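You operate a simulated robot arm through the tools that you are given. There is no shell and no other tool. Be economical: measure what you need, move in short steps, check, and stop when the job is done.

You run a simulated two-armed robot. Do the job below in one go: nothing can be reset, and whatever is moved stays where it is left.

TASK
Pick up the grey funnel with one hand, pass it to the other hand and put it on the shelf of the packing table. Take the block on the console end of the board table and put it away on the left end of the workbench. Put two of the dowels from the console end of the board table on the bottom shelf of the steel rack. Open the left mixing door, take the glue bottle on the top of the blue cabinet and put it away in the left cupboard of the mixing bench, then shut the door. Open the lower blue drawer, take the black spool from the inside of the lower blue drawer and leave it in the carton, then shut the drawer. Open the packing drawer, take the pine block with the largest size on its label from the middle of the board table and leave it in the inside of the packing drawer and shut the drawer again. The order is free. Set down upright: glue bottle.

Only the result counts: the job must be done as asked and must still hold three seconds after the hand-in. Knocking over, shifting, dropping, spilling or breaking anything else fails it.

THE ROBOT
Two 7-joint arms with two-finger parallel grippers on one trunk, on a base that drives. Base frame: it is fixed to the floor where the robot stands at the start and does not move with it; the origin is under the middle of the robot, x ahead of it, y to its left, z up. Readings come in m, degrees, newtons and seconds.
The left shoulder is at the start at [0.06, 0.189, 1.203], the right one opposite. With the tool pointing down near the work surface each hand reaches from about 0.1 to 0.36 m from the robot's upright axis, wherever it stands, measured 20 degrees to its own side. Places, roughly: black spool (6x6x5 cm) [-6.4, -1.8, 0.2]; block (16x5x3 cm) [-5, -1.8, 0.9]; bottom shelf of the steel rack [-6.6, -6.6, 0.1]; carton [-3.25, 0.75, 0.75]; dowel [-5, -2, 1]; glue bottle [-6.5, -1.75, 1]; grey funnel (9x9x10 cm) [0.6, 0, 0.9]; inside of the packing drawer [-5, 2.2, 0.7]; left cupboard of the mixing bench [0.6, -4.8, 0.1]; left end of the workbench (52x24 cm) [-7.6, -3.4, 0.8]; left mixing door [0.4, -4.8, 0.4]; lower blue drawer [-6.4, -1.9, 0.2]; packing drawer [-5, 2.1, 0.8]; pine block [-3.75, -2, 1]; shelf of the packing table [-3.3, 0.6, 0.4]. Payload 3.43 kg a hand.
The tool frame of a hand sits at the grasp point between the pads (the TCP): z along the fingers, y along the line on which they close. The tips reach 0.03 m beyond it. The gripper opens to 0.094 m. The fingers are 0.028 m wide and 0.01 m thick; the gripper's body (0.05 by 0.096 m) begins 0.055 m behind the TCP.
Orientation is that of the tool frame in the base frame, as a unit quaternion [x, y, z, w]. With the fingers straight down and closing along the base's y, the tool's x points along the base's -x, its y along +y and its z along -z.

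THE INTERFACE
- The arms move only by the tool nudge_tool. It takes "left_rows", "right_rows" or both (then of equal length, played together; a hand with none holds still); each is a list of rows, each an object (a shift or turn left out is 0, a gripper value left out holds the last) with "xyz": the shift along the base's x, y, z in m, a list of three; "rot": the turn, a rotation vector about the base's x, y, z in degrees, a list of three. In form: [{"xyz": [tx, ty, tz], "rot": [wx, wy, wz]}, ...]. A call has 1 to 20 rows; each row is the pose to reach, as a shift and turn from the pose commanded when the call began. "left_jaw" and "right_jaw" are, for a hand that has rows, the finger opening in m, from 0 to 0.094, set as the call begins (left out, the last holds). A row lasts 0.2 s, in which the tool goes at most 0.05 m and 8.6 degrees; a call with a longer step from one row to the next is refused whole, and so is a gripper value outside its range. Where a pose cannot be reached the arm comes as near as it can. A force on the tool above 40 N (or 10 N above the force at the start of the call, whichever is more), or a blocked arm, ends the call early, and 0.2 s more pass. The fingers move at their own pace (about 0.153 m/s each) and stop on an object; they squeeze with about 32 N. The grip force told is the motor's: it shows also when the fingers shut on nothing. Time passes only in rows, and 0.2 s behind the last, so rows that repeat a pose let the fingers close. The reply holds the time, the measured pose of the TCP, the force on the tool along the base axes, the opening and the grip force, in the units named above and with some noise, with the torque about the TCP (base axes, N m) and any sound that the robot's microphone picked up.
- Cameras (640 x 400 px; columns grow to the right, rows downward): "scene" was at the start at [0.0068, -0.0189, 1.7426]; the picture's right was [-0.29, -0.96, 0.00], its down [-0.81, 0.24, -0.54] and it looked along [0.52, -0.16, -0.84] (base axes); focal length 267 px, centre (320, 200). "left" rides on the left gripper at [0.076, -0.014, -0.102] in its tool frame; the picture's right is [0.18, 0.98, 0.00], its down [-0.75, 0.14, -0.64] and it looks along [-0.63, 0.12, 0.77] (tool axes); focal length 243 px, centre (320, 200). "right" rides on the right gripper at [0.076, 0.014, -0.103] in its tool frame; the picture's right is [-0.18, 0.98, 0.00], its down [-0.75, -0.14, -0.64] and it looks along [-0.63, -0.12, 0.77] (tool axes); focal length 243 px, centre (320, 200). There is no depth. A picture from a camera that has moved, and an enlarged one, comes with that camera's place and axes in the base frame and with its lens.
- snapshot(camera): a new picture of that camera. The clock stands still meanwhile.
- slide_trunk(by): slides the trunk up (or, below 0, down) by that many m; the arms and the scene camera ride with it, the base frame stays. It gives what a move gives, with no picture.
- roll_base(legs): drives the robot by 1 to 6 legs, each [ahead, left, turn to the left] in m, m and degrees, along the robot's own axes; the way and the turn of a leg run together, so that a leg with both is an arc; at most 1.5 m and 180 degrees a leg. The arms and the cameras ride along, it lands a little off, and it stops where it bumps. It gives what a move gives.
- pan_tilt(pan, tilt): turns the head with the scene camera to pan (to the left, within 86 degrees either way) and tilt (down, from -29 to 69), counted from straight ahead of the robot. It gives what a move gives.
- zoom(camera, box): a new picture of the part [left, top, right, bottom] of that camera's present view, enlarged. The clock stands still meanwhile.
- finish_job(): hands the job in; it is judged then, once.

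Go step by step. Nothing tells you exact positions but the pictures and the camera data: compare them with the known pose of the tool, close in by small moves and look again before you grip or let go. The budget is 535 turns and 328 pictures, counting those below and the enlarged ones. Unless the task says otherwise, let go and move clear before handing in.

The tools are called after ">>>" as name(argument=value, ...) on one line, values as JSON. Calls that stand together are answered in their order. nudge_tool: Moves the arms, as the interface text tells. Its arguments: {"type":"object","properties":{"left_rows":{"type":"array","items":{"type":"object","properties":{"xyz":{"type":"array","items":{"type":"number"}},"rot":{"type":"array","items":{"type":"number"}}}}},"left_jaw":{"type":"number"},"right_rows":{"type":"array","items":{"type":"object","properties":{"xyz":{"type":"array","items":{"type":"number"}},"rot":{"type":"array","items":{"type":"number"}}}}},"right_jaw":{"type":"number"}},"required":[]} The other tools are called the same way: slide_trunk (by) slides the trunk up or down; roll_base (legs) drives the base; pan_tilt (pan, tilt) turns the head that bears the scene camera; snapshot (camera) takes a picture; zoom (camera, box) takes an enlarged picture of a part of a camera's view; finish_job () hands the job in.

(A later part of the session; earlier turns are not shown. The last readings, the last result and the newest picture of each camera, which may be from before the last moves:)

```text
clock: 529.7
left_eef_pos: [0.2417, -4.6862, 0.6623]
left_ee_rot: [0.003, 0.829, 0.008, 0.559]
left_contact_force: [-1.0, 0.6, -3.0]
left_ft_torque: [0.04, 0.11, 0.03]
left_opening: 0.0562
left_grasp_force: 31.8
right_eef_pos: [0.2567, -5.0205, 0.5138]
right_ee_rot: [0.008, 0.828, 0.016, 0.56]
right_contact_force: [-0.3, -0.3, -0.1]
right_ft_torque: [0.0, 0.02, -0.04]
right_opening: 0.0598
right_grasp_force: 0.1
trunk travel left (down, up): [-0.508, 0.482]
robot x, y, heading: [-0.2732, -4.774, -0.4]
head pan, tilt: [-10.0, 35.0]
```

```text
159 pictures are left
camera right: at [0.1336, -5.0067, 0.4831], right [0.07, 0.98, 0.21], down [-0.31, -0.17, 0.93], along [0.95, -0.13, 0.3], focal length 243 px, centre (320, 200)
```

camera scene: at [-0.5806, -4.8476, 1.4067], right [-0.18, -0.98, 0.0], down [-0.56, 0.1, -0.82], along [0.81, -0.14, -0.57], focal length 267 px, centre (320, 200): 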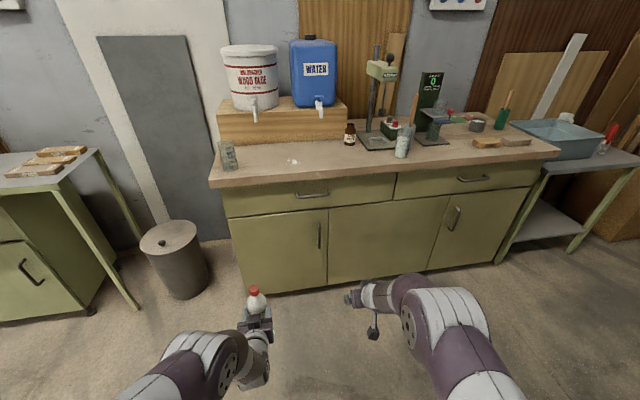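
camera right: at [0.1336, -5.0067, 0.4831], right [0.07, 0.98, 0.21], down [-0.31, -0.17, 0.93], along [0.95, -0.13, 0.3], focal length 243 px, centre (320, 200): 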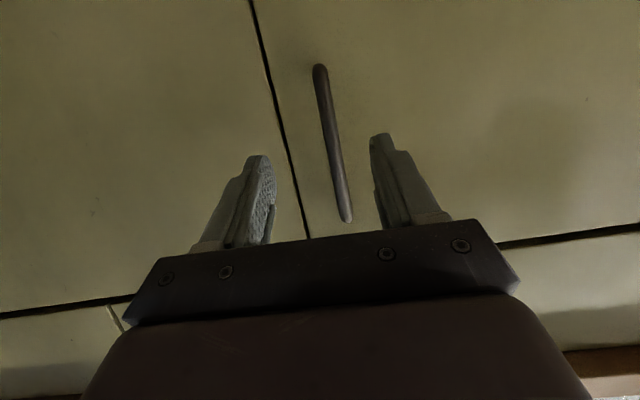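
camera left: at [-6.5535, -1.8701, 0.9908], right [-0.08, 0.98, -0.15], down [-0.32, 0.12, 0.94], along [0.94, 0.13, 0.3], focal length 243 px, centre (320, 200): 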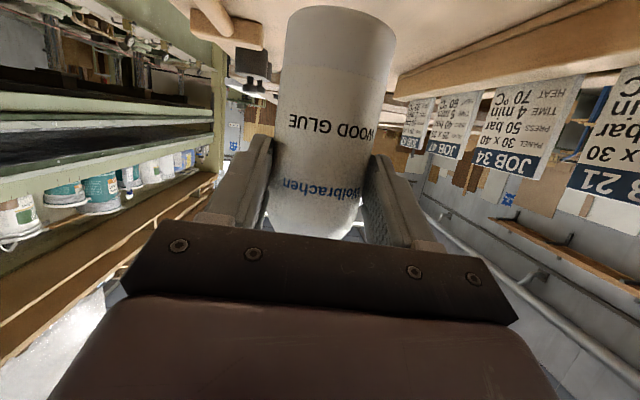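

Before closing in, I draw the bottle back a little so it stays off the cabinet front.

>>> nudge_tool(left_rows=[{"xyz": [-0.02, 0.01, -0.02]}, {"xyz": [-0.04, 0.02, -0.05]}, {"xyz": [-0.06, 0.03, -0.08]}, {"xyz": [-0.06, 0.03, -0.08]}])

>>> snapshot(camera="scene")

```text
clock: 530.7
left_eef_pos: [0.2483, -4.6847, 0.5817]
left_ee_rot: [0.004, 0.829, 0.01, 0.559]
left_contact_force: [-0.4, 0.5, -2.4]
left_ft_torque: [0.0, 0.06, 0.0]
left_opening: 0.056
left_grasp_force: 32.0
left hand out of reach, approached as far as the arm can: row 1, 2, 3, 4
right_eef_pos: [0.2553, -5.0218, 0.5151]
right_ee_rot: [0.009, 0.827, 0.015, 0.561]
right_contact_force: [0.2, -0.1, 0.2]
right_ft_torque: [0.02, 0.03, -0.01]
right_opening: 0.06
right_grasp_force: 0.0
trunk travel left (down, up): [-0.508, 0.482]
robot x, y, heading: [-0.2707, -4.7717, -0.1]
head pan, tilt: [-10.0, 35.0]
```

```text
158 pictures are left
camera scene: at [-0.2467, -4.7883, 1.4067], right [-0.18, -0.98, 0.0], down [-0.56, 0.1, -0.82], along [0.81, -0.15, -0.57], focal length 267 px, centre (320, 200)
```

scene: 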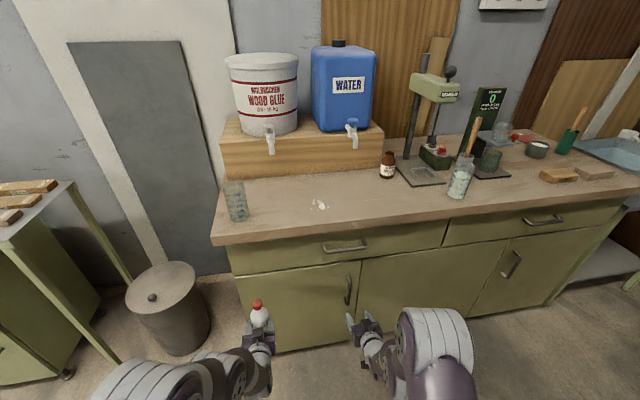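

The left cannot retract further; instead I extend the right hand 12 cm to the handle.

>>> nudge_tool(right_rows=[{"xyz": [0.03, 0, 0]}, {"xyz": [0.06, 0, 0]}, {"xyz": [0.09, 0, 0]}, {"xyz": [0.12, 0.003, -0.004]}, {"xyz": [0.12, 0.003, -0.004]}])

>>> snapshot(camera="right")

```text
clock: 531.9
left_eef_pos: [0.2456, -4.686, 0.582]
left_ee_rot: [0.005, 0.829, 0.009, 0.559]
left_contact_force: [1.3, 0.2, -3.5]
left_ft_torque: [0.02, 0.06, 0.01]
left_opening: 0.0557
left_grasp_force: 31.6
right_eef_pos: [0.3641, -5.0202, 0.5017]
right_ee_rot: [0.01, 0.834, 0.017, 0.552]
right_contact_force: [-20.0, -0.8, 6.5]
right_ft_torque: [-0.27, -0.2, -0.63]
right_opening: 0.06
right_grasp_force: 0.1
trunk travel left (down, up): [-0.508, 0.482]
robot x, y, heading: [-0.2752, -4.7731, -0.5]
head pan, tilt: [-10.0, 35.0]
stopped in row 5 (right hand): the force on the tool passed its limit at 60 N (the readings are from after the stop); the commanded pose is now the measured one
```

```text
157 pictures are left
camera right: at [0.2406, -5.005, 0.4731], right [0.07, 0.98, 0.21], down [-0.3, -0.18, 0.94], along [0.95, -0.13, 0.28], focal length 243 px, centre (320, 200)
```

right: 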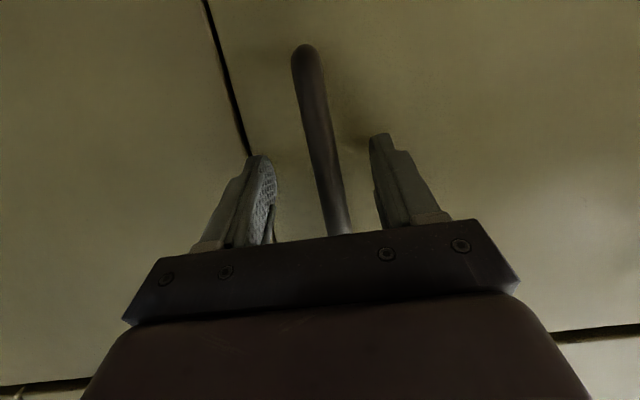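

Tips touch the door with the bar between them. I ease back 6 mm and close on the bar.

>>> nudge_tool(right_rows=[{"xyz": [-0.006, 0, 0.004]}, {"xyz": [-0.008, 0, 0.004]}])

>>> nudge_tool(right_jaw=0.0, right_rows=[{}, {}, {}])

```text
clock: 532.5
left_eef_pos: [0.2471, -4.6853, 0.5808]
left_ee_rot: [0.004, 0.83, 0.01, 0.558]
left_contact_force: [1.7, 0.0, -2.5]
left_ft_torque: [-0.01, 0.09, -0.03]
left_opening: 0.056
left_grasp_force: 31.7
right_eef_pos: [0.3596, -5.0197, 0.5064]
right_ee_rot: [0.009, 0.833, 0.018, 0.553]
right_contact_force: [0.4, 0.7, -0.4]
right_ft_torque: [0.01, 0.0, 0.02]
right_opening: 0.0603
right_grasp_force: 0.1
trunk travel left (down, up): [-0.508, 0.482]
robot x, y, heading: [-0.2699, -4.7744, -0.3]
head pan, tilt: [-10.0, 35.0]
```

```text
clock: 533.2
left_eef_pos: [0.2452, -4.6837, 0.5813]
left_ee_rot: [0.003, 0.83, 0.012, 0.558]
left_contact_force: [1.0, 1.4, -3.5]
left_ft_torque: [0.01, 0.1, 0.0]
left_opening: 0.0562
left_grasp_force: 31.6
right_eef_pos: [0.3592, -5.0136, 0.5072]
right_ee_rot: [0.003, 0.833, 0.021, 0.553]
right_contact_force: [-2.1, 6.1, 3.9]
right_ft_torque: [-0.08, 0.85, 0.17]
right_opening: 0.0177
right_grasp_force: 45.0
trunk travel left (down, up): [-0.508, 0.482]
robot x, y, heading: [-0.2734, -4.7739, -0.3]
head pan, tilt: [-10.0, 35.0]
stopped in row 3 (right hand): the force on the tool passed its limit at 41 N (the readings are from after the stop); the commanded pose is now the measured one
```

Gripped. I pull the door open along its arc with the base in small legs.

>>> roll_base(legs=[[-0.1, 0.024, 0]])

>>> roll_base(legs=[[-0.063, 0.03, 0]])

>>> snapshot(camera="scene")

```text
clock: 534.4
left_eef_pos: [0.1455, -4.6585, 0.5808]
left_ee_rot: [0.003, 0.829, 0.011, 0.559]
left_contact_force: [-0.1, 0.4, -2.5]
left_ft_torque: [0.03, 0.1, 0.0]
left_opening: 0.0563
left_grasp_force: 32.2
right_eef_pos: [0.2602, -4.9891, 0.5075]
right_ee_rot: [0.004, 0.833, 0.02, 0.553]
right_contact_force: [-2.8, -5.4, 2.9]
right_ft_torque: [0.11, -0.59, 0.1]
right_opening: 0.0183
right_grasp_force: 45.3
trunk travel left (down, up): [-0.508, 0.482]
robot x, y, heading: [-0.3766, -4.75, -0.0]
head pan, tilt: [-10.0, 35.0]
```

```text
clock: 535.4
left_eef_pos: [0.0816, -4.6291, 0.5817]
left_ee_rot: [0.003, 0.829, 0.01, 0.559]
left_contact_force: [-1.0, 0.1, -3.1]
left_ft_torque: [0.01, 0.04, -0.01]
left_opening: 0.0561
left_grasp_force: 32.2
right_eef_pos: [0.1957, -4.9592, 0.5072]
right_ee_rot: [0.003, 0.833, 0.021, 0.553]
right_contact_force: [-1.7, -1.9, 1.1]
right_ft_torque: [0.06, -0.61, 0.03]
right_opening: 0.018
right_grasp_force: 44.7
trunk travel left (down, up): [-0.508, 0.482]
robot x, y, heading: [-0.4377, -4.7182, -0.3]
head pan, tilt: [-10.0, 35.0]
```

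```text
156 pictures are left
camera scene: at [-0.4123, -4.7328, 1.4066], right [-0.18, -0.98, 0.0], down [-0.56, 0.1, -0.82], along [0.81, -0.15, -0.57], focal length 267 px, centre (320, 200)
```

scene: 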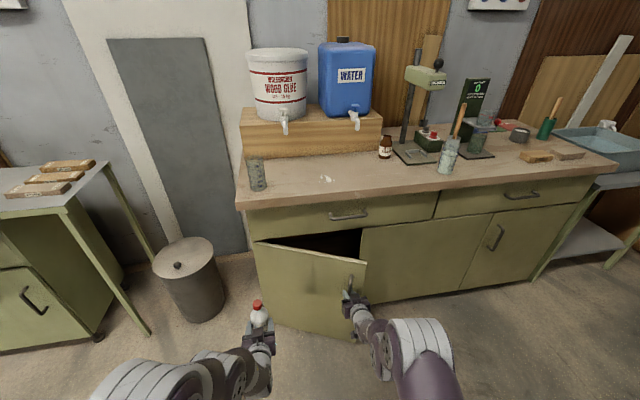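

The door follows easily. I continue along the arc to about 65°.

>>> roll_base(legs=[[-0.106, 0.091, 0]])

>>> roll_base(legs=[[-0.055, 0.089, 0]])

>>> snapshot(camera="scene")

```text
clock: 536.4
left_eef_pos: [0.0388, -4.5946, 0.5802]
left_ee_rot: [0.004, 0.83, 0.01, 0.558]
left_contact_force: [0.0, -0.3, -2.7]
left_ft_torque: [0.02, 0.09, 0.01]
left_opening: 0.0559
left_grasp_force: 32.1
right_eef_pos: [0.152, -4.9294, 0.5061]
right_ee_rot: [0.011, 0.833, 0.018, 0.553]
right_contact_force: [-2.9, -3.6, 3.5]
right_ft_torque: [-0.03, 1.37, 0.24]
right_opening: 0.0182
right_grasp_force: 44.5
trunk travel left (down, up): [-0.508, 0.482]
robot x, y, heading: [-0.4816, -4.68, -0.4]
head pan, tilt: [-10.0, 35.0]
stopped in leg 1: the force on the tool passed its limit at 43 N (the readings are from after the stop); the commanded pose is now the measured one
```

```text
clock: 537.3
left_eef_pos: [0.0279, -4.5794, 0.5807]
left_ee_rot: [0.007, 0.83, 0.009, 0.557]
left_contact_force: [-1.2, 0.2, -3.6]
left_ft_torque: [-0.01, 0.08, 0.01]
left_opening: 0.0561
left_grasp_force: 32.2
right_eef_pos: [0.1404, -4.9196, 0.506]
right_ee_rot: [0.019, 0.833, 0.015, 0.553]
right_contact_force: [-0.4, -0.5, -0.4]
right_ft_torque: [-0.13, 1.23, 0.15]
right_opening: 0.0182
right_grasp_force: 45.0
trunk travel left (down, up): [-0.508, 0.482]
robot x, y, heading: [-0.4916, -4.6657, -0.6]
head pan, tilt: [-10.0, 35.0]
stopped in leg 1: the force on the tool passed its limit at 50 N (the readings are from after the stop); the commanded pose is now the measured one
```

```text
155 pictures are left
camera scene: at [-0.465, -4.6805, 1.4066], right [-0.18, -0.98, 0.0], down [-0.56, 0.11, -0.82], along [0.8, -0.15, -0.57], focal length 267 px, centre (320, 200)
```

scene: 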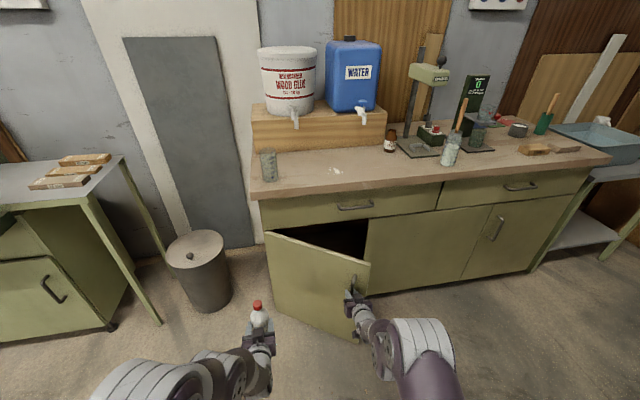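

The twist of the tight grip limits it (about 35°). I loosen to a hook (opening 0.032) and go on along the arc.

>>> nudge_tool(right_jaw=0.032, right_rows=[{}, {}])

>>> roll_base(legs=[[-0.07, 0.078, 0.6]])

>>> snapshot(camera="right")

>>> snapshot(camera="scene")

```text
clock: 537.9
left_eef_pos: [0.0286, -4.5801, 0.5802]
left_ee_rot: [0.006, 0.83, 0.009, 0.558]
left_contact_force: [0.5, 0.8, -3.0]
left_ft_torque: [0.01, 0.07, -0.01]
left_opening: 0.0562
left_grasp_force: 31.8
right_eef_pos: [0.141, -4.9191, 0.5078]
right_ee_rot: [0.018, 0.832, 0.016, 0.554]
right_contact_force: [-0.3, 0.6, 0.3]
right_ft_torque: [0.0, -0.02, 0.03]
right_opening: 0.0319
right_grasp_force: 0.1
trunk travel left (down, up): [-0.508, 0.482]
robot x, y, heading: [-0.4922, -4.6663, -0.6]
head pan, tilt: [-10.0, 35.0]
```

```text
clock: 539.0
left_eef_pos: [-0.0434, -4.4964, 0.5816]
left_ee_rot: [0.001, 0.829, 0.012, 0.559]
left_contact_force: [-0.8, 0.3, -3.3]
left_ft_torque: [-0.02, 0.11, -0.01]
left_opening: 0.0561
left_grasp_force: 32.1
right_eef_pos: [0.0721, -4.8354, 0.5083]
right_ee_rot: [0.014, 0.831, 0.019, 0.556]
right_contact_force: [-13.4, -8.3, 6.3]
right_ft_torque: [-0.32, 0.05, -0.06]
right_opening: 0.0371
right_grasp_force: 4.5
trunk travel left (down, up): [-0.508, 0.482]
robot x, y, heading: [-0.5637, -4.5868, -0.0]
head pan, tilt: [-10.0, 35.0]
```

```text
154 pictures are left
camera right: at [-0.0506, -4.8199, 0.479], right [0.07, 0.97, 0.22], down [-0.31, -0.18, 0.93], along [0.95, -0.13, 0.29], focal length 243 px, centre (320, 200)
```

right: 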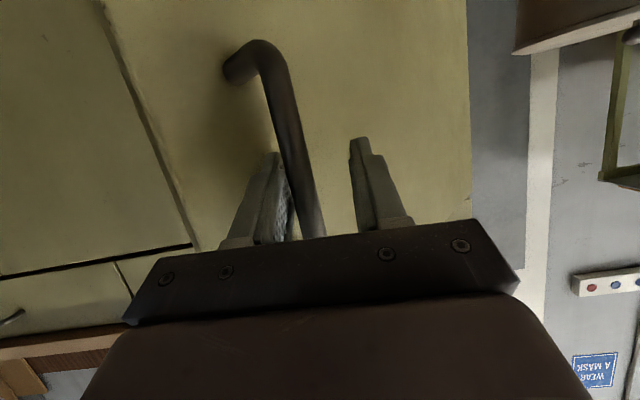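

```text
153 pictures are left
camera scene: at [-0.5374, -4.6025, 1.4068], right [-0.17, -0.98, 0.0], down [-0.56, 0.1, -0.82], along [0.81, -0.14, -0.57], focal length 267 px, centre (320, 200)
```

scene: 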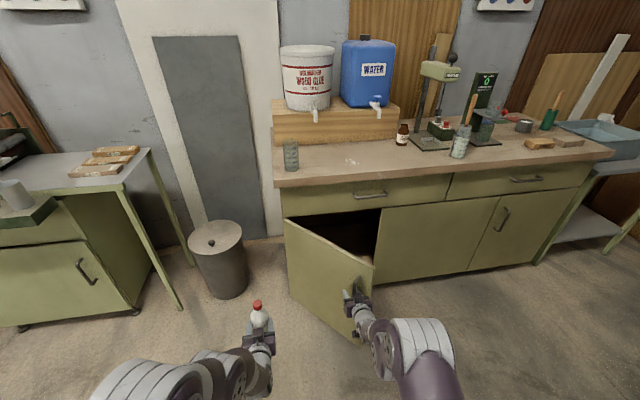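

>>> roll_base(legs=[[-0.047, 0.094, 0]])

>>> roll_base(legs=[[-0.02, 0.1, 0]])

>>> snapshot(camera="right")

>>> snapshot(camera="scene")

```text
clock: 540.2
left_eef_pos: [-0.0904, -4.4006, 0.5807]
left_ee_rot: [0.002, 0.83, 0.011, 0.558]
left_contact_force: [0.3, 0.6, -1.9]
left_ft_torque: [-0.03, 0.08, -0.02]
left_opening: 0.0559
left_grasp_force: 32.1
right_eef_pos: [0.025, -4.7413, 0.5085]
right_ee_rot: [0.015, 0.831, 0.017, 0.556]
right_contact_force: [-0.2, 0.0, 0.9]
right_ft_torque: [-0.01, 0.01, 0.01]
right_opening: 0.0318
right_grasp_force: 0.1
trunk travel left (down, up): [-0.508, 0.482]
robot x, y, heading: [-0.6109, -4.4893, 0.0]
head pan, tilt: [-10.0, 35.0]
```

```text
clock: 541.4
left_eef_pos: [-0.1097, -4.3013, 0.5806]
left_ee_rot: [0.002, 0.829, 0.012, 0.558]
left_contact_force: [0.1, -0.9, -3.4]
left_ft_torque: [-0.01, 0.06, 0.01]
left_opening: 0.0558
left_grasp_force: 31.6
right_eef_pos: [0.0059, -4.6402, 0.5078]
right_ee_rot: [0.015, 0.831, 0.017, 0.556]
right_contact_force: [0.1, 0.4, -0.5]
right_ft_torque: [-0.06, -0.09, -0.12]
right_opening: 0.0329
right_grasp_force: 0.8
trunk travel left (down, up): [-0.508, 0.482]
robot x, y, heading: [-0.626, -4.3896, -0.2]
head pan, tilt: [-10.0, 35.0]
```

```text
152 pictures are left
camera right: at [-0.1167, -4.6245, 0.4781], right [0.07, 0.97, 0.21], down [-0.31, -0.18, 0.93], along [0.95, -0.13, 0.28], focal length 243 px, centre (320, 200)
```

right: 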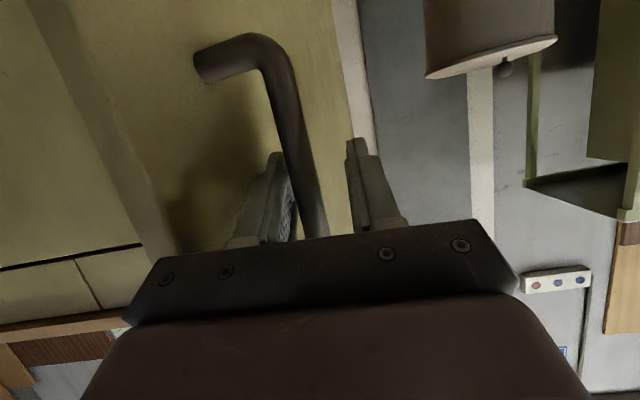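

```text
151 pictures are left
camera scene: at [-0.6016, -4.4061, 1.4066], right [-0.17, -0.98, 0.0], down [-0.57, 0.1, -0.82], along [0.81, -0.14, -0.57], focal length 267 px, centre (320, 200)
```

scene: 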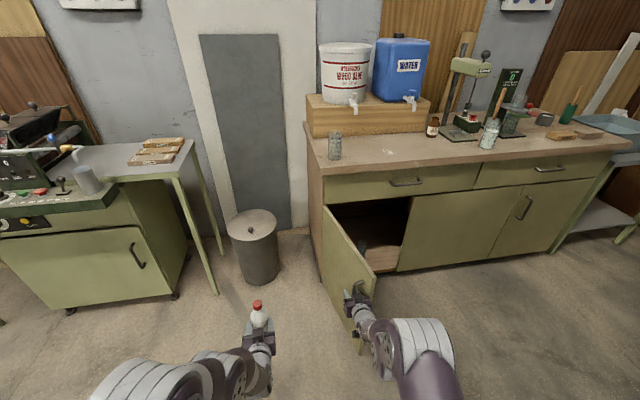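

Door at about 80°. Two more legs take it past 90°.

>>> roll_base(legs=[[0.006, 0.105, 0]])

>>> roll_base(legs=[[0.033, 0.1, 0]])

>>> snapshot(camera="scene")

```text
clock: 542.5
left_eef_pos: [-0.106, -4.2233, 0.5804]
left_ee_rot: [0.003, 0.83, 0.012, 0.557]
left_contact_force: [0.4, -0.5, -2.4]
left_ft_torque: [0.0, 0.09, 0.0]
left_opening: 0.0556
left_grasp_force: 31.6
right_eef_pos: [0.007, -4.5637, 0.507]
right_ee_rot: [0.017, 0.832, 0.016, 0.555]
right_contact_force: [-3.8, -0.7, 4.5]
right_ft_torque: [-1.51, 0.66, -0.71]
right_opening: 0.046
right_grasp_force: 11.8
trunk travel left (down, up): [-0.508, 0.482]
robot x, y, heading: [-0.6245, -4.3164, -0.2]
head pan, tilt: [-10.0, 35.0]
stopped in leg 1: the robot was blocked; the commanded pose is now the measured one
```

```text
clock: 543.4
left_eef_pos: [-0.0947, -4.1907, 0.5794]
left_ee_rot: [0.005, 0.83, 0.011, 0.557]
left_contact_force: [-0.2, -1.5, -2.4]
left_ft_torque: [-0.01, 0.05, 0.03]
left_opening: 0.0559
left_grasp_force: 31.9
right_eef_pos: [0.0158, -4.5335, 0.5061]
right_ee_rot: [0.02, 0.833, 0.015, 0.553]
right_contact_force: [-4.5, -2.2, 3.6]
right_ft_torque: [-2.19, 0.73, -1.5]
right_opening: 0.051
right_grasp_force: 16.4
trunk travel left (down, up): [-0.508, 0.482]
robot x, y, heading: [-0.612, -4.2834, -0.2]
head pan, tilt: [-10.0, 35.0]
stopped in leg 1: the robot was blocked; the commanded pose is now the measured one
```

```text
150 pictures are left
camera scene: at [-0.5881, -4.2943, 1.4065], right [-0.18, -0.98, 0.0], down [-0.56, 0.1, -0.82], along [0.81, -0.15, -0.57], focal length 267 px, centre (320, 200)
```

scene: 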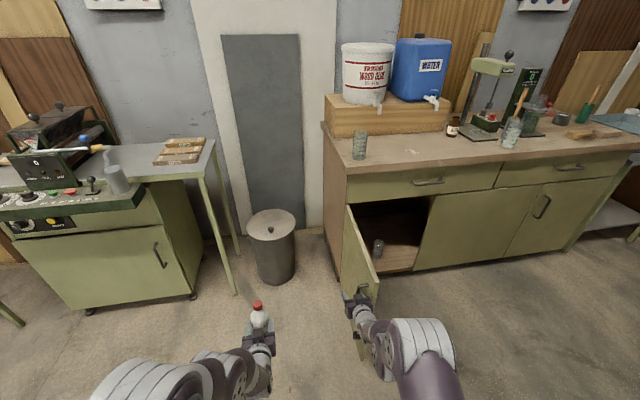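

The door is at about 97°. I relieve the strain, open the fingers and withdraw backward.

>>> roll_base(legs=[[0, -0.025, 0]])

>>> nudge_tool(right_jaw=0.06, right_rows=[{}, {}])

>>> roll_base(legs=[[-0.25, 0, 0]])

>>> snapshot(camera="scene")

```text
clock: 544.2
left_eef_pos: [-0.0962, -4.217, 0.5807]
left_ee_rot: [0.006, 0.83, 0.011, 0.558]
left_contact_force: [-0.7, -0.2, -2.9]
left_ft_torque: [-0.03, 0.11, 0.02]
left_opening: 0.0565
left_grasp_force: 32.0
right_eef_pos: [0.0155, -4.5575, 0.5045]
right_ee_rot: [0.019, 0.833, 0.017, 0.553]
right_contact_force: [-11.7, -0.8, 5.2]
right_ft_torque: [-1.54, 0.27, -0.98]
right_opening: 0.0467
right_grasp_force: 12.4
trunk travel left (down, up): [-0.508, 0.482]
robot x, y, heading: [-0.6154, -4.3021, -0.1]
head pan, tilt: [-10.0, 35.0]
```

```text
clock: 544.8
left_eef_pos: [-0.0955, -4.2161, 0.579]
left_ee_rot: [0.004, 0.831, 0.011, 0.556]
left_contact_force: [-0.7, -0.3, -2.3]
left_ft_torque: [-0.06, 0.06, -0.01]
left_opening: 0.056
left_grasp_force: 32.1
right_eef_pos: [0.0159, -4.5576, 0.5043]
right_ee_rot: [0.019, 0.833, 0.016, 0.553]
right_contact_force: [-1.0, 0.3, 0.3]
right_ft_torque: [0.0, -0.04, 0.03]
right_opening: 0.0599
right_grasp_force: 0.0
trunk travel left (down, up): [-0.508, 0.482]
robot x, y, heading: [-0.6166, -4.3051, -0.1]
head pan, tilt: [-10.0, 35.0]
```

```text
clock: 546.6
left_eef_pos: [-0.3449, -4.2152, 0.5801]
left_ee_rot: [0.005, 0.83, 0.01, 0.557]
left_contact_force: [0.0, 0.7, -2.6]
left_ft_torque: [-0.03, 0.11, 0.05]
left_opening: 0.056
left_grasp_force: 31.8
right_eef_pos: [-0.2358, -4.5589, 0.5057]
right_ee_rot: [0.021, 0.833, 0.015, 0.553]
right_contact_force: [-0.5, -0.7, 0.7]
right_ft_torque: [0.01, -0.01, 0.01]
right_opening: 0.0601
right_grasp_force: 0.1
trunk travel left (down, up): [-0.508, 0.482]
robot x, y, heading: [-0.8643, -4.3031, -0.5]
head pan, tilt: [-10.0, 35.0]
```

```text
149 pictures are left
camera scene: at [-0.8389, -4.3187, 1.4067], right [-0.18, -0.98, 0.0], down [-0.56, 0.1, -0.82], along [0.81, -0.15, -0.57], focal length 267 px, centre (320, 200)
```

scene: 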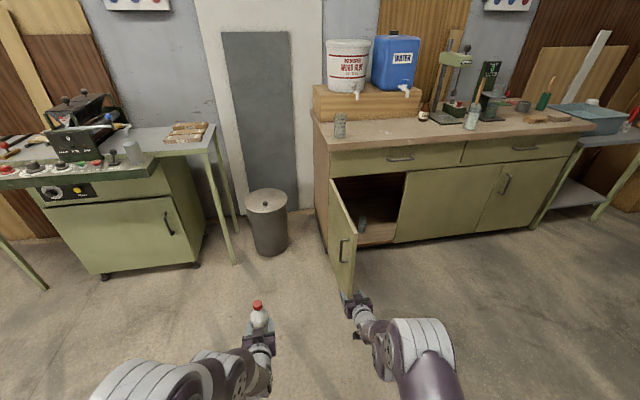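

>>> zoom(camera="scene", box=[310, 150, 430, 300])

```text
2.67 times, centred on (370, 225) of scene
camera zoom: at [-0.8389, -4.3187, 1.4067], right [-0.18, -0.98, 0.0], down [-0.56, 0.1, -0.82], along [0.81, -0.15, -0.57], focal length 712 px, centre (187, 133)
```

zoom: 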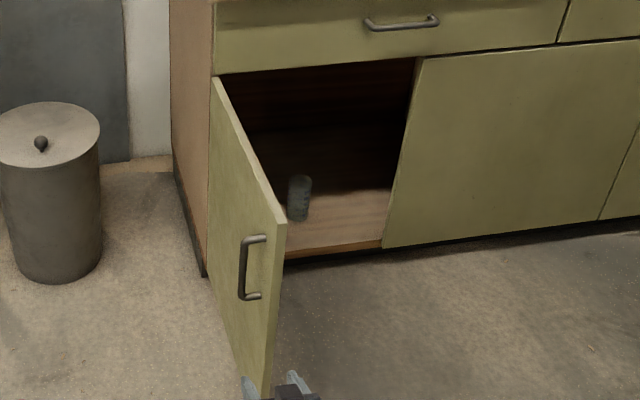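

Inside stands a glass at about [0.51, -4.855]; floor z 0.125. I'll put the bottle to its right, near [0.52, -4.965]. First I fold the right hand back.

>>> nudge_tool(right_rows=[{"xyz": [-0.03, -0.01, 0.03], "rot": [0, 8, 0]}, {"xyz": [-0.06, -0.02, 0.06], "rot": [0, 16, 0]}, {"xyz": [-0.1, -0.03, 0.08], "rot": [0, 24, 0]}, {"xyz": [-0.14, -0.03, 0.1], "rot": [0, 32, 0]}, {"xyz": [-0.18, -0.03, 0.12], "rot": [0, 40, 0]}, {"xyz": [-0.22, -0.03, 0.13], "rot": [0, 48, 0]}, {"xyz": [-0.26, -0.03, 0.14], "rot": [0, 56, 0]}, {"xyz": [-0.3, -0.03, 0.15], "rot": [0, 64, 0]}, {"xyz": [-0.32, -0.03, 0.15], "rot": [0, 67, 0]}])

>>> slide_trunk(by=-0.36)

>>> roll_base(legs=[[0, -0.75, 0.5], [0.45, 0, 0]])

>>> snapshot(camera="left")

>>> snapshot(camera="scene")

```text
clock: 548.6
left_eef_pos: [-0.3448, -4.2162, 0.5796]
left_ee_rot: [0.005, 0.83, 0.01, 0.558]
left_contact_force: [-1.0, 0.7, -2.3]
left_ft_torque: [-0.03, 0.1, 0.01]
left_opening: 0.056
left_grasp_force: 31.6
right_eef_pos: [-0.5557, -4.5874, 0.6545]
right_ee_rot: [0.027, 1.0, 0.001, 0.0]
right_contact_force: [1.6, -0.6, -0.4]
right_ft_torque: [0.04, -0.01, -0.03]
right_opening: 0.06
right_grasp_force: 0.1
trunk travel left (down, up): [-0.508, 0.482]
robot x, y, heading: [-0.8695, -4.3063, -0.6]
head pan, tilt: [-10.0, 35.0]
```

```text
clock: 552.1
left_eef_pos: [-0.3456, -4.2158, 0.2196]
left_ee_rot: [0.005, 0.83, 0.01, 0.558]
left_contact_force: [0.5, 0.2, -2.5]
left_ft_torque: [0.04, 0.1, -0.05]
left_opening: 0.0562
left_grasp_force: 32.5
right_eef_pos: [-0.5561, -4.5874, 0.2942]
right_ee_rot: [0.025, 1.0, 0.001, 0.001]
right_contact_force: [0.1, 1.1, -0.3]
right_ft_torque: [-0.01, -0.01, -0.02]
right_opening: 0.0599
right_grasp_force: 0.0
trunk travel left (down, up): [-0.148, 0.842]
robot x, y, heading: [-0.867, -4.303, -0.2]
head pan, tilt: [-10.0, 35.0]
```

```text
clock: 558.6
left_eef_pos: [0.1002, -4.9947, 0.221]
left_ee_rot: [0.009, 0.83, 0.008, 0.557]
left_contact_force: [0.6, -0.1, -2.3]
left_ft_torque: [0.01, 0.07, 0.01]
left_opening: 0.0562
left_grasp_force: 32.2
right_eef_pos: [-0.1131, -5.3654, 0.2941]
right_ee_rot: [0.03, 1.0, 0.002, 0.001]
right_contact_force: [-1.4, -0.6, 0.4]
right_ft_torque: [0.02, -0.03, 0.03]
right_opening: 0.0601
right_grasp_force: 0.0
trunk travel left (down, up): [-0.148, 0.842]
robot x, y, heading: [-0.4206, -5.0811, -0.7]
head pan, tilt: [-10.0, 35.0]
```

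```text
147 pictures are left
camera left: at [-0.024, -5.0087, 0.1885], right [-0.06, 0.99, -0.15], down [-0.31, 0.12, 0.94], along [0.95, 0.11, 0.3], focal length 243 px, centre (320, 200)
```

left: 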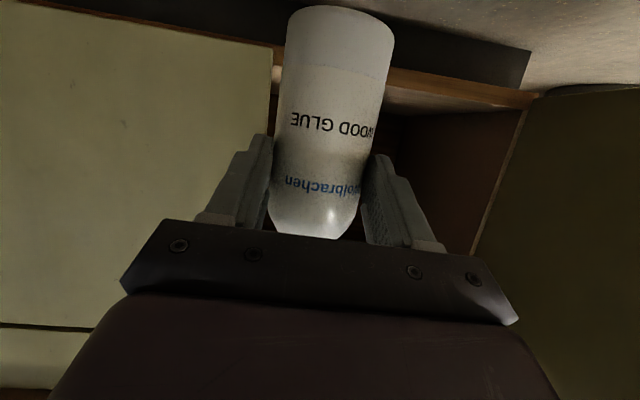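

```text
146 pictures are left
camera scene: at [-0.3935, -5.0945, 1.0466], right [-0.19, -0.98, 0.0], down [-0.56, 0.11, -0.82], along [0.8, -0.15, -0.57], focal length 267 px, centre (320, 200)
```

scene: 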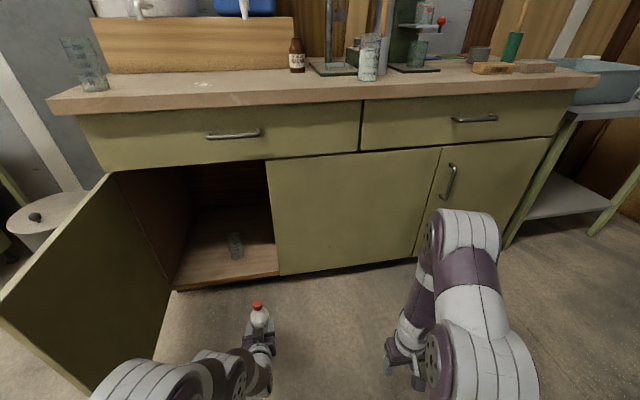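

Room between the glass and the right edge is 14 cm. I aim for [0.48, -4.98], raise 2 cm for clearance and drive in.

>>> slide_trunk(by=0.02)

>>> roll_base(legs=[[0.2, 0.015, 0.7]])

>>> snapshot(camera="left")

>>> snapshot(camera="scene")

```text
clock: 559.3
left_eef_pos: [0.0999, -4.9947, 0.2399]
left_ee_rot: [0.009, 0.831, 0.008, 0.557]
left_contact_force: [-1.1, 0.6, -3.6]
left_ft_torque: [0.02, 0.1, -0.04]
left_opening: 0.056
left_grasp_force: 32.2
right_eef_pos: [-0.1138, -5.3654, 0.3135]
right_ee_rot: [0.03, 1.0, 0.001, 0.001]
right_contact_force: [-0.3, -0.2, -0.4]
right_ft_torque: [0.01, 0.0, -0.03]
right_opening: 0.0598
right_grasp_force: 0.1
trunk travel left (down, up): [-0.168, 0.822]
robot x, y, heading: [-0.4194, -5.0808, -0.8]
head pan, tilt: [-10.0, 35.0]
```

```text
clock: 560.9
left_eef_pos: [0.3024, -4.9753, 0.2403]
left_ee_rot: [0.004, 0.83, 0.011, 0.557]
left_contact_force: [0.4, -0.6, -2.8]
left_ft_torque: [-0.01, 0.1, 0.0]
left_opening: 0.0561
left_grasp_force: 32.1
right_eef_pos: [0.0933, -5.3465, 0.315]
right_ee_rot: [0.022, 1.0, 0.003, 0.001]
right_contact_force: [0.1, 0.3, 0.2]
right_ft_torque: [-0.01, -0.03, -0.02]
right_opening: 0.0598
right_grasp_force: 0.0
trunk travel left (down, up): [-0.168, 0.822]
robot x, y, heading: [-0.2188, -5.0651, -0.2]
head pan, tilt: [-10.0, 35.0]
```

```text
145 pictures are left
camera left: at [0.1776, -4.9898, 0.2085], right [-0.08, 0.99, -0.15], down [-0.31, 0.12, 0.94], along [0.95, 0.12, 0.3], focal length 243 px, centre (320, 200)
```

left: 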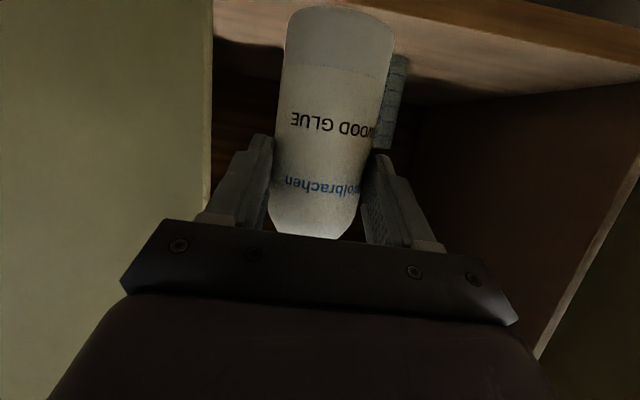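

```text
144 pictures are left
camera scene: at [-0.1906, -5.0806, 1.0666], right [-0.17, -0.98, 0.0], down [-0.56, 0.1, -0.82], along [0.81, -0.14, -0.57], focal length 267 px, centre (320, 200)
```

scene: 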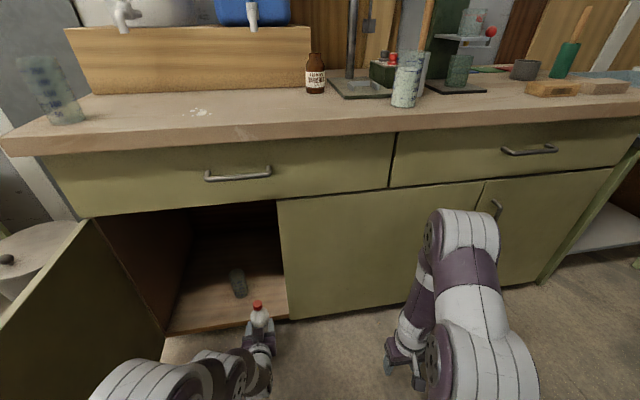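

>>> roll_base(legs=[[0.16, -0.005, 0]])

>>> snapshot(camera="left")

>>> zoom(camera="scene", box=[140, 200, 340, 400])

```text
clock: 562.3
left_eef_pos: [0.4601, -4.9802, 0.2401]
left_ee_rot: [0.003, 0.831, 0.012, 0.556]
left_contact_force: [0.2, 0.0, -2.7]
left_ft_torque: [-0.02, 0.08, 0.01]
left_opening: 0.0563
left_grasp_force: 32.0
right_eef_pos: [0.2529, -5.3528, 0.3137]
right_ee_rot: [0.024, 1.0, 0.002, 0.001]
right_contact_force: [-0.3, -0.5, 0.4]
right_ft_torque: [0.01, 0.02, 0.0]
right_opening: 0.0602
right_grasp_force: 0.1
trunk travel left (down, up): [-0.168, 0.822]
robot x, y, heading: [-0.0558, -5.0688, -0.3]
head pan, tilt: [-10.0, 35.0]
```

```text
143 pictures are left
camera left: at [0.3361, -4.995, 0.2084], right [-0.08, 0.99, -0.15], down [-0.31, 0.12, 0.94], along [0.95, 0.12, 0.3], focal length 243 px, centre (320, 200)
```

left: 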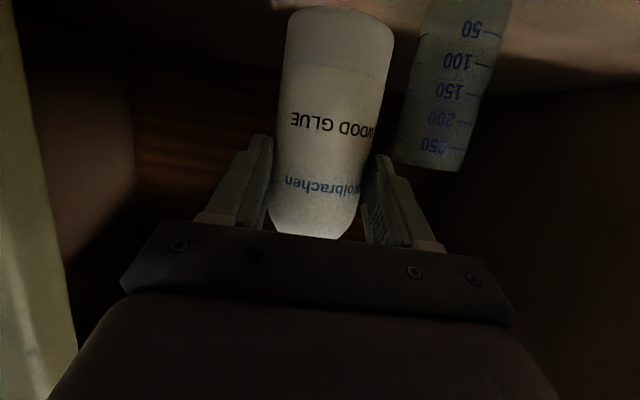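

```text
2.00 times, centred on (240, 300) of scene
camera zoom: at [-0.032, -5.0857, 1.0666], right [-0.17, -0.98, 0.0], down [-0.56, 0.1, -0.82], along [0.81, -0.14, -0.57], focal length 534 px, centre (480, 0)
```

zoom: 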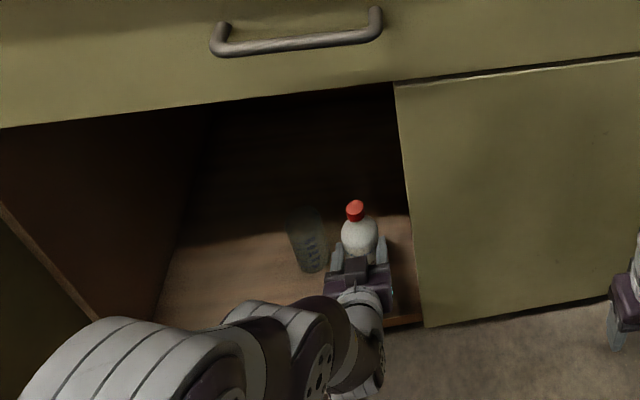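

Well inside, beside a beaker. I go 3 cm deeper and lower until the bottle touches.

>>> roll_base(legs=[[0.03, 0, 0]])

>>> slide_trunk(by=-0.025)

>>> slide_trunk(by=-0.01)

```text
clock: 563.1
left_eef_pos: [0.4893, -4.98, 0.2404]
left_ee_rot: [0.003, 0.831, 0.012, 0.557]
left_contact_force: [0.2, -0.3, -3.4]
left_ft_torque: [0.03, 0.12, -0.02]
left_opening: 0.0561
left_grasp_force: 31.6
right_eef_pos: [0.2818, -5.3522, 0.3145]
right_ee_rot: [0.022, 1.0, 0.002, 0.001]
right_contact_force: [-1.0, 0.6, 0.2]
right_ft_torque: [-0.04, 0.02, -0.04]
right_opening: 0.0601
right_grasp_force: 0.1
trunk travel left (down, up): [-0.168, 0.822]
robot x, y, heading: [-0.0278, -5.0706, -0.1]
head pan, tilt: [-10.0, 35.0]
```

```text
clock: 563.8
left_eef_pos: [0.4888, -4.98, 0.2151]
left_ee_rot: [0.003, 0.83, 0.012, 0.557]
left_contact_force: [0.0, 0.7, -3.1]
left_ft_torque: [-0.02, 0.05, -0.01]
left_opening: 0.056
left_grasp_force: 31.6
right_eef_pos: [0.28, -5.3529, 0.2905]
right_ee_rot: [0.022, 1.0, 0.002, 0.001]
right_contact_force: [-0.5, 0.3, -0.1]
right_ft_torque: [0.01, -0.02, 0.0]
right_opening: 0.0602
right_grasp_force: 0.0
trunk travel left (down, up): [-0.143, 0.847]
robot x, y, heading: [-0.0307, -5.0742, 0.0]
head pan, tilt: [-10.0, 35.0]
```

```text
clock: 564.4
left_eef_pos: [0.4899, -4.9796, 0.2058]
left_ee_rot: [0.002, 0.831, 0.013, 0.556]
left_contact_force: [0.8, 0.6, -2.6]
left_ft_torque: [-0.01, 0.07, 0.02]
left_opening: 0.056
left_grasp_force: 32.2
right_eef_pos: [0.28, -5.3529, 0.2794]
right_ee_rot: [0.022, 1.0, 0.001, 0.001]
right_contact_force: [0.9, 0.8, 0.8]
right_ft_torque: [0.01, 0.0, -0.01]
right_opening: 0.0601
right_grasp_force: 0.0
trunk travel left (down, up): [-0.133, 0.857]
robot x, y, heading: [-0.0333, -5.0724, 0.1]
head pan, tilt: [-10.0, 35.0]
```

>>> slide_trunk(by=-0.008)

>>> slide_trunk(by=-0.006)

>>> snapshot(camera="left")

```text
clock: 565.0
left_eef_pos: [0.489, -4.9804, 0.1965]
left_ee_rot: [0.004, 0.83, 0.012, 0.557]
left_contact_force: [0.1, 0.3, -2.4]
left_ft_torque: [0.04, 0.09, 0.02]
left_opening: 0.0562
left_grasp_force: 32.0
right_eef_pos: [0.282, -5.3526, 0.2713]
right_ee_rot: [0.022, 1.0, 0.002, 0.001]
right_contact_force: [-1.2, -0.2, 0.5]
right_ft_torque: [-0.04, -0.02, 0.0]
right_opening: 0.0602
right_grasp_force: 0.1
trunk travel left (down, up): [-0.125, 0.865]
robot x, y, heading: [-0.0238, -5.0711, -0.1]
head pan, tilt: [-10.0, 35.0]
```

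```text
clock: 565.5
left_eef_pos: [0.4908, -4.9804, 0.1932]
left_ee_rot: [0.003, 0.829, 0.012, 0.56]
left_contact_force: [1.4, 0.9, 8.7]
left_ft_torque: [-0.22, -0.31, 0.07]
left_opening: 0.0561
left_grasp_force: 32.4
right_eef_pos: [0.2819, -5.3535, 0.2654]
right_ee_rot: [0.022, 1.0, 0.002, 0.001]
right_contact_force: [0.4, 0.7, 0.6]
right_ft_torque: [0.01, 0.0, 0.0]
right_opening: 0.06
right_grasp_force: 0.1
trunk travel left (down, up): [-0.119, 0.871]
robot x, y, heading: [-0.0263, -5.0712, 0.0]
head pan, tilt: [-10.0, 35.0]
```

```text
141 pictures are left
camera left: at [0.3668, -4.9955, 0.1609], right [-0.08, 0.99, -0.15], down [-0.31, 0.12, 0.94], along [0.95, 0.12, 0.3], focal length 243 px, centre (320, 200)
```

left: 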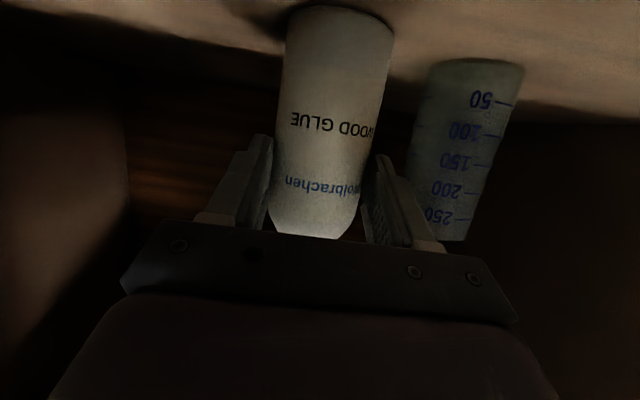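

Touchdown. I open just to 0.07 (beaker close by) and withdraw straight back.

>>> nudge_tool(left_jaw=0.07, left_rows=[{}, {}, {}])

>>> snapshot(camera="left")

```text
clock: 566.3
left_eef_pos: [0.4888, -4.9806, 0.1908]
left_ee_rot: [0.004, 0.83, 0.012, 0.557]
left_contact_force: [-0.6, -1.1, -0.6]
left_ft_torque: [0.01, -0.02, 0.0]
left_opening: 0.0699
left_grasp_force: 0.1
right_eef_pos: [0.2813, -5.3527, 0.2664]
right_ee_rot: [0.023, 1.0, 0.002, 0.001]
right_contact_force: [0.1, -0.6, -0.3]
right_ft_torque: [-0.02, 0.0, -0.01]
right_opening: 0.0599
right_grasp_force: 0.0
trunk travel left (down, up): [-0.119, 0.871]
robot x, y, heading: [-0.0272, -5.0726, 0.1]
head pan, tilt: [-10.0, 35.0]
```

```text
140 pictures are left
camera left: at [0.3654, -4.995, 0.1594], right [-0.08, 0.99, -0.15], down [-0.31, 0.12, 0.94], along [0.95, 0.12, 0.3], focal length 243 px, centre (320, 200)
```

left: 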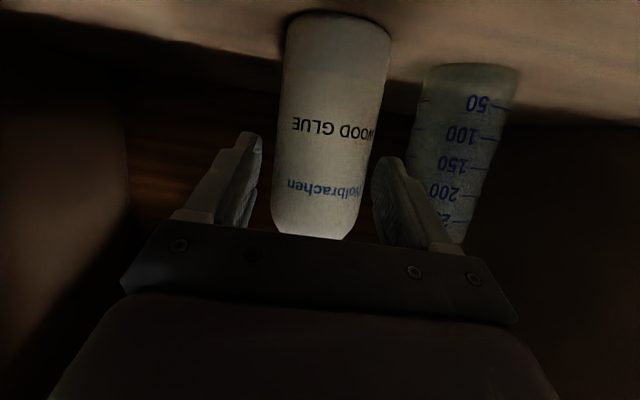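

>>> roll_base(legs=[[-0.45, 0, 0]])

>>> zoom(camera="scene", box=[140, 120, 380, 330])

```text
clock: 569.1
left_eef_pos: [0.0339, -4.9803, 0.1906]
left_ee_rot: [0.005, 0.831, 0.011, 0.557]
left_contact_force: [1.1, 0.1, 0.3]
left_ft_torque: [0.0, 0.02, 0.04]
left_opening: 0.0701
left_grasp_force: 0.1
right_eef_pos: [-0.1761, -5.3527, 0.2658]
right_ee_rot: [0.024, 1.0, 0.003, 0.001]
right_contact_force: [0.2, -0.6, -1.1]
right_ft_torque: [0.03, -0.02, -0.02]
right_opening: 0.0602
right_grasp_force: 0.1
trunk travel left (down, up): [-0.119, 0.871]
robot x, y, heading: [-0.4876, -5.0705, -0.2]
head pan, tilt: [-10.0, 35.0]
```

```text
1.90 times, centred on (260, 225) of scene
camera zoom: at [-0.4592, -5.0848, 1.0177], right [-0.18, -0.98, 0.0], down [-0.56, 0.1, -0.82], along [0.81, -0.15, -0.57], focal length 508 px, centre (434, 152)
```

zoom: 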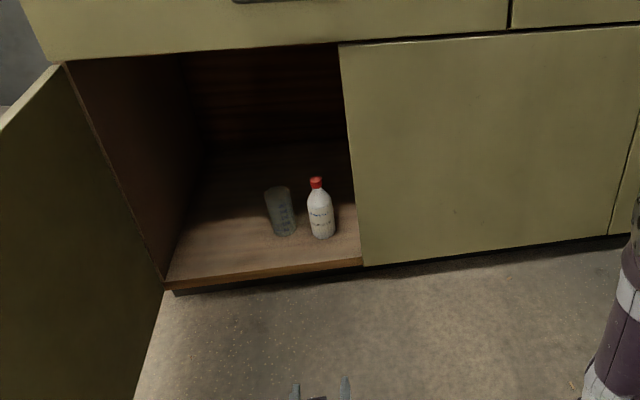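

The glue bottle stands upright in the cupboard. Now I shut the door: fist closed, I go round the door's tip to its outer side.

>>> nudge_tool(left_jaw=0.0, left_rows=[{}, {}])

>>> slide_trunk(by=0.17)

>>> roll_base(legs=[[-0.3, 0, 0], [0, 0.56, 0], [0.28, 0, 0]])

>>> snapshot(camera="scene")

>>> snapshot(camera="left")

```text
clock: 569.7
left_eef_pos: [0.0334, -4.9795, 0.1902]
left_ee_rot: [0.005, 0.831, 0.011, 0.556]
left_contact_force: [0.0, 0.2, 0.5]
left_ft_torque: [0.0, 0.0, 0.03]
left_opening: 0.0
left_grasp_force: 32.0
right_eef_pos: [-0.1778, -5.3527, 0.2648]
right_ee_rot: [0.024, 1.0, 0.002, 0.001]
right_contact_force: [0.9, 0.9, 0.0]
right_ft_torque: [0.03, -0.01, 0.0]
right_opening: 0.06
right_grasp_force: 0.2
trunk travel left (down, up): [-0.119, 0.871]
robot x, y, heading: [-0.481, -5.0685, -0.2]
head pan, tilt: [-10.0, 35.0]
```

```text
clock: 571.6
left_eef_pos: [0.0321, -4.98, 0.3617]
left_ee_rot: [0.005, 0.831, 0.011, 0.557]
left_contact_force: [0.1, -0.6, 0.4]
left_ft_torque: [-0.02, 0.0, -0.02]
left_opening: 0.0
left_grasp_force: 32.2
right_eef_pos: [-0.177, -5.353, 0.4351]
right_ee_rot: [0.025, 1.0, 0.002, 0.002]
right_contact_force: [0.3, -0.3, 0.8]
right_ft_torque: [0.0, -0.02, -0.01]
right_opening: 0.06
right_grasp_force: 0.0
trunk travel left (down, up): [-0.289, 0.701]
robot x, y, heading: [-0.4819, -5.0661, -0.0]
head pan, tilt: [-10.0, 35.0]
```

```text
clock: 578.1
left_eef_pos: [0.0141, -4.3973, 0.361]
left_ee_rot: [0.0, 0.831, 0.014, 0.557]
left_contact_force: [-0.1, 0.4, 0.6]
left_ft_torque: [-0.02, 0.03, 0.03]
left_opening: 0.0002
left_grasp_force: 32.3
right_eef_pos: [-0.1924, -4.7714, 0.434]
right_ee_rot: [0.019, 1.0, 0.003, 0.001]
right_contact_force: [0.7, 0.0, -0.8]
right_ft_torque: [0.02, 0.02, 0.0]
right_opening: 0.0599
right_grasp_force: 0.0
trunk travel left (down, up): [-0.289, 0.701]
robot x, y, heading: [-0.5018, -4.4903, 0.7]
head pan, tilt: [-10.0, 35.0]
```

```text
138 pictures are left
camera scene: at [-0.4775, -4.5066, 1.1876], right [-0.17, -0.99, 0.0], down [-0.57, 0.1, -0.82], along [0.81, -0.14, -0.57], focal length 267 px, centre (320, 200)
```

scene: 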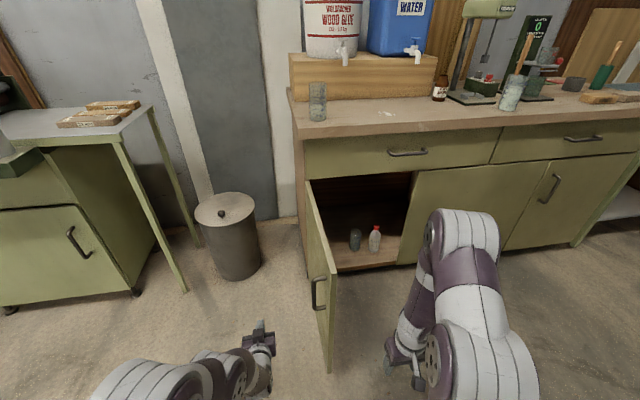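

```text
137 pictures are left
camera left: at [-0.1099, -4.4136, 0.3294], right [-0.08, 0.99, -0.15], down [-0.31, 0.11, 0.94], along [0.95, 0.12, 0.3], focal length 243 px, centre (320, 200)
```

left: 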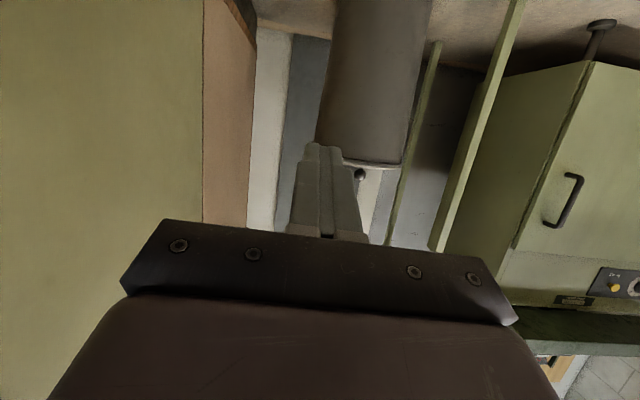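

The hand is on the door's outer side. I sweep right and then forward along the closing arc.

>>> roll_base(legs=[[0.028, -0.143, -0.7], [0.01, -0.16, 0]])

>>> snapshot(camera="scene")

```text
clock: 580.5
left_eef_pos: [0.0528, -4.7022, 0.3604]
left_ee_rot: [0.004, 0.831, 0.012, 0.557]
left_contact_force: [0.4, -0.8, -0.6]
left_ft_torque: [0.0, 0.0, -0.01]
left_opening: 0.0001
left_grasp_force: 31.5
right_eef_pos: [-0.1575, -5.0745, 0.4337]
right_ee_rot: [0.024, 1.0, 0.002, 0.001]
right_contact_force: [0.0, -0.4, -0.4]
right_ft_torque: [0.03, 0.0, 0.0]
right_opening: 0.0601
right_grasp_force: 0.1
trunk travel left (down, up): [-0.289, 0.701]
robot x, y, heading: [-0.4648, -4.7961, -0.3]
head pan, tilt: [-10.0, 35.0]
```

```text
136 pictures are left
camera scene: at [-0.4397, -4.8076, 1.1877], right [-0.18, -0.98, 0.0], down [-0.56, 0.1, -0.82], along [0.81, -0.15, -0.57], focal length 267 px, centre (320, 200)
```

scene: 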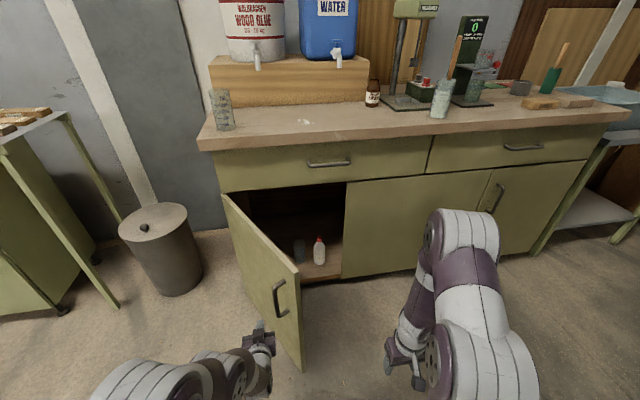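

>>> roll_base(legs=[[0.048, -0.1, 0.3], [0.08, -0.085, 0]])

>>> snapshot(camera="scene")

```text
clock: 582.5
left_eef_pos: [0.1805, -4.889, 0.361]
left_ee_rot: [0.003, 0.831, 0.013, 0.557]
left_contact_force: [-0.2, -0.3, 0.2]
left_ft_torque: [-0.03, -0.04, 0.01]
left_opening: 0.0
left_grasp_force: 31.8
right_eef_pos: [-0.0266, -5.2612, 0.4361]
right_ee_rot: [0.023, 1.0, 0.002, 0.001]
right_contact_force: [-0.1, -0.9, 0.0]
right_ft_torque: [0.01, 0.04, 0.01]
right_opening: 0.06
right_grasp_force: 0.1
trunk travel left (down, up): [-0.289, 0.701]
robot x, y, heading: [-0.3371, -4.98, -0.0]
head pan, tilt: [-10.0, 35.0]
```

```text
135 pictures are left
camera scene: at [-0.3109, -4.9947, 1.1876], right [-0.17, -0.98, 0.0], down [-0.56, 0.1, -0.82], along [0.81, -0.14, -0.57], focal length 267 px, centre (320, 200)
```

scene: 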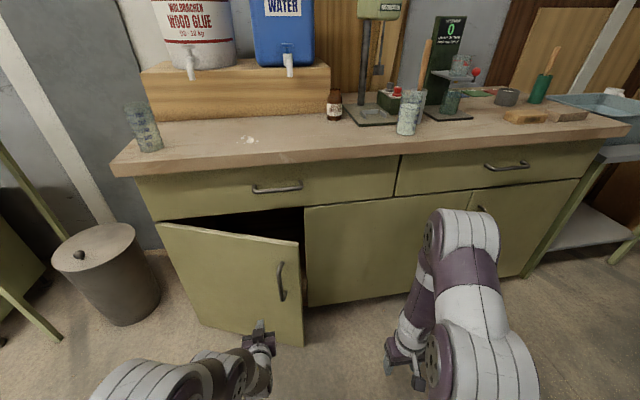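

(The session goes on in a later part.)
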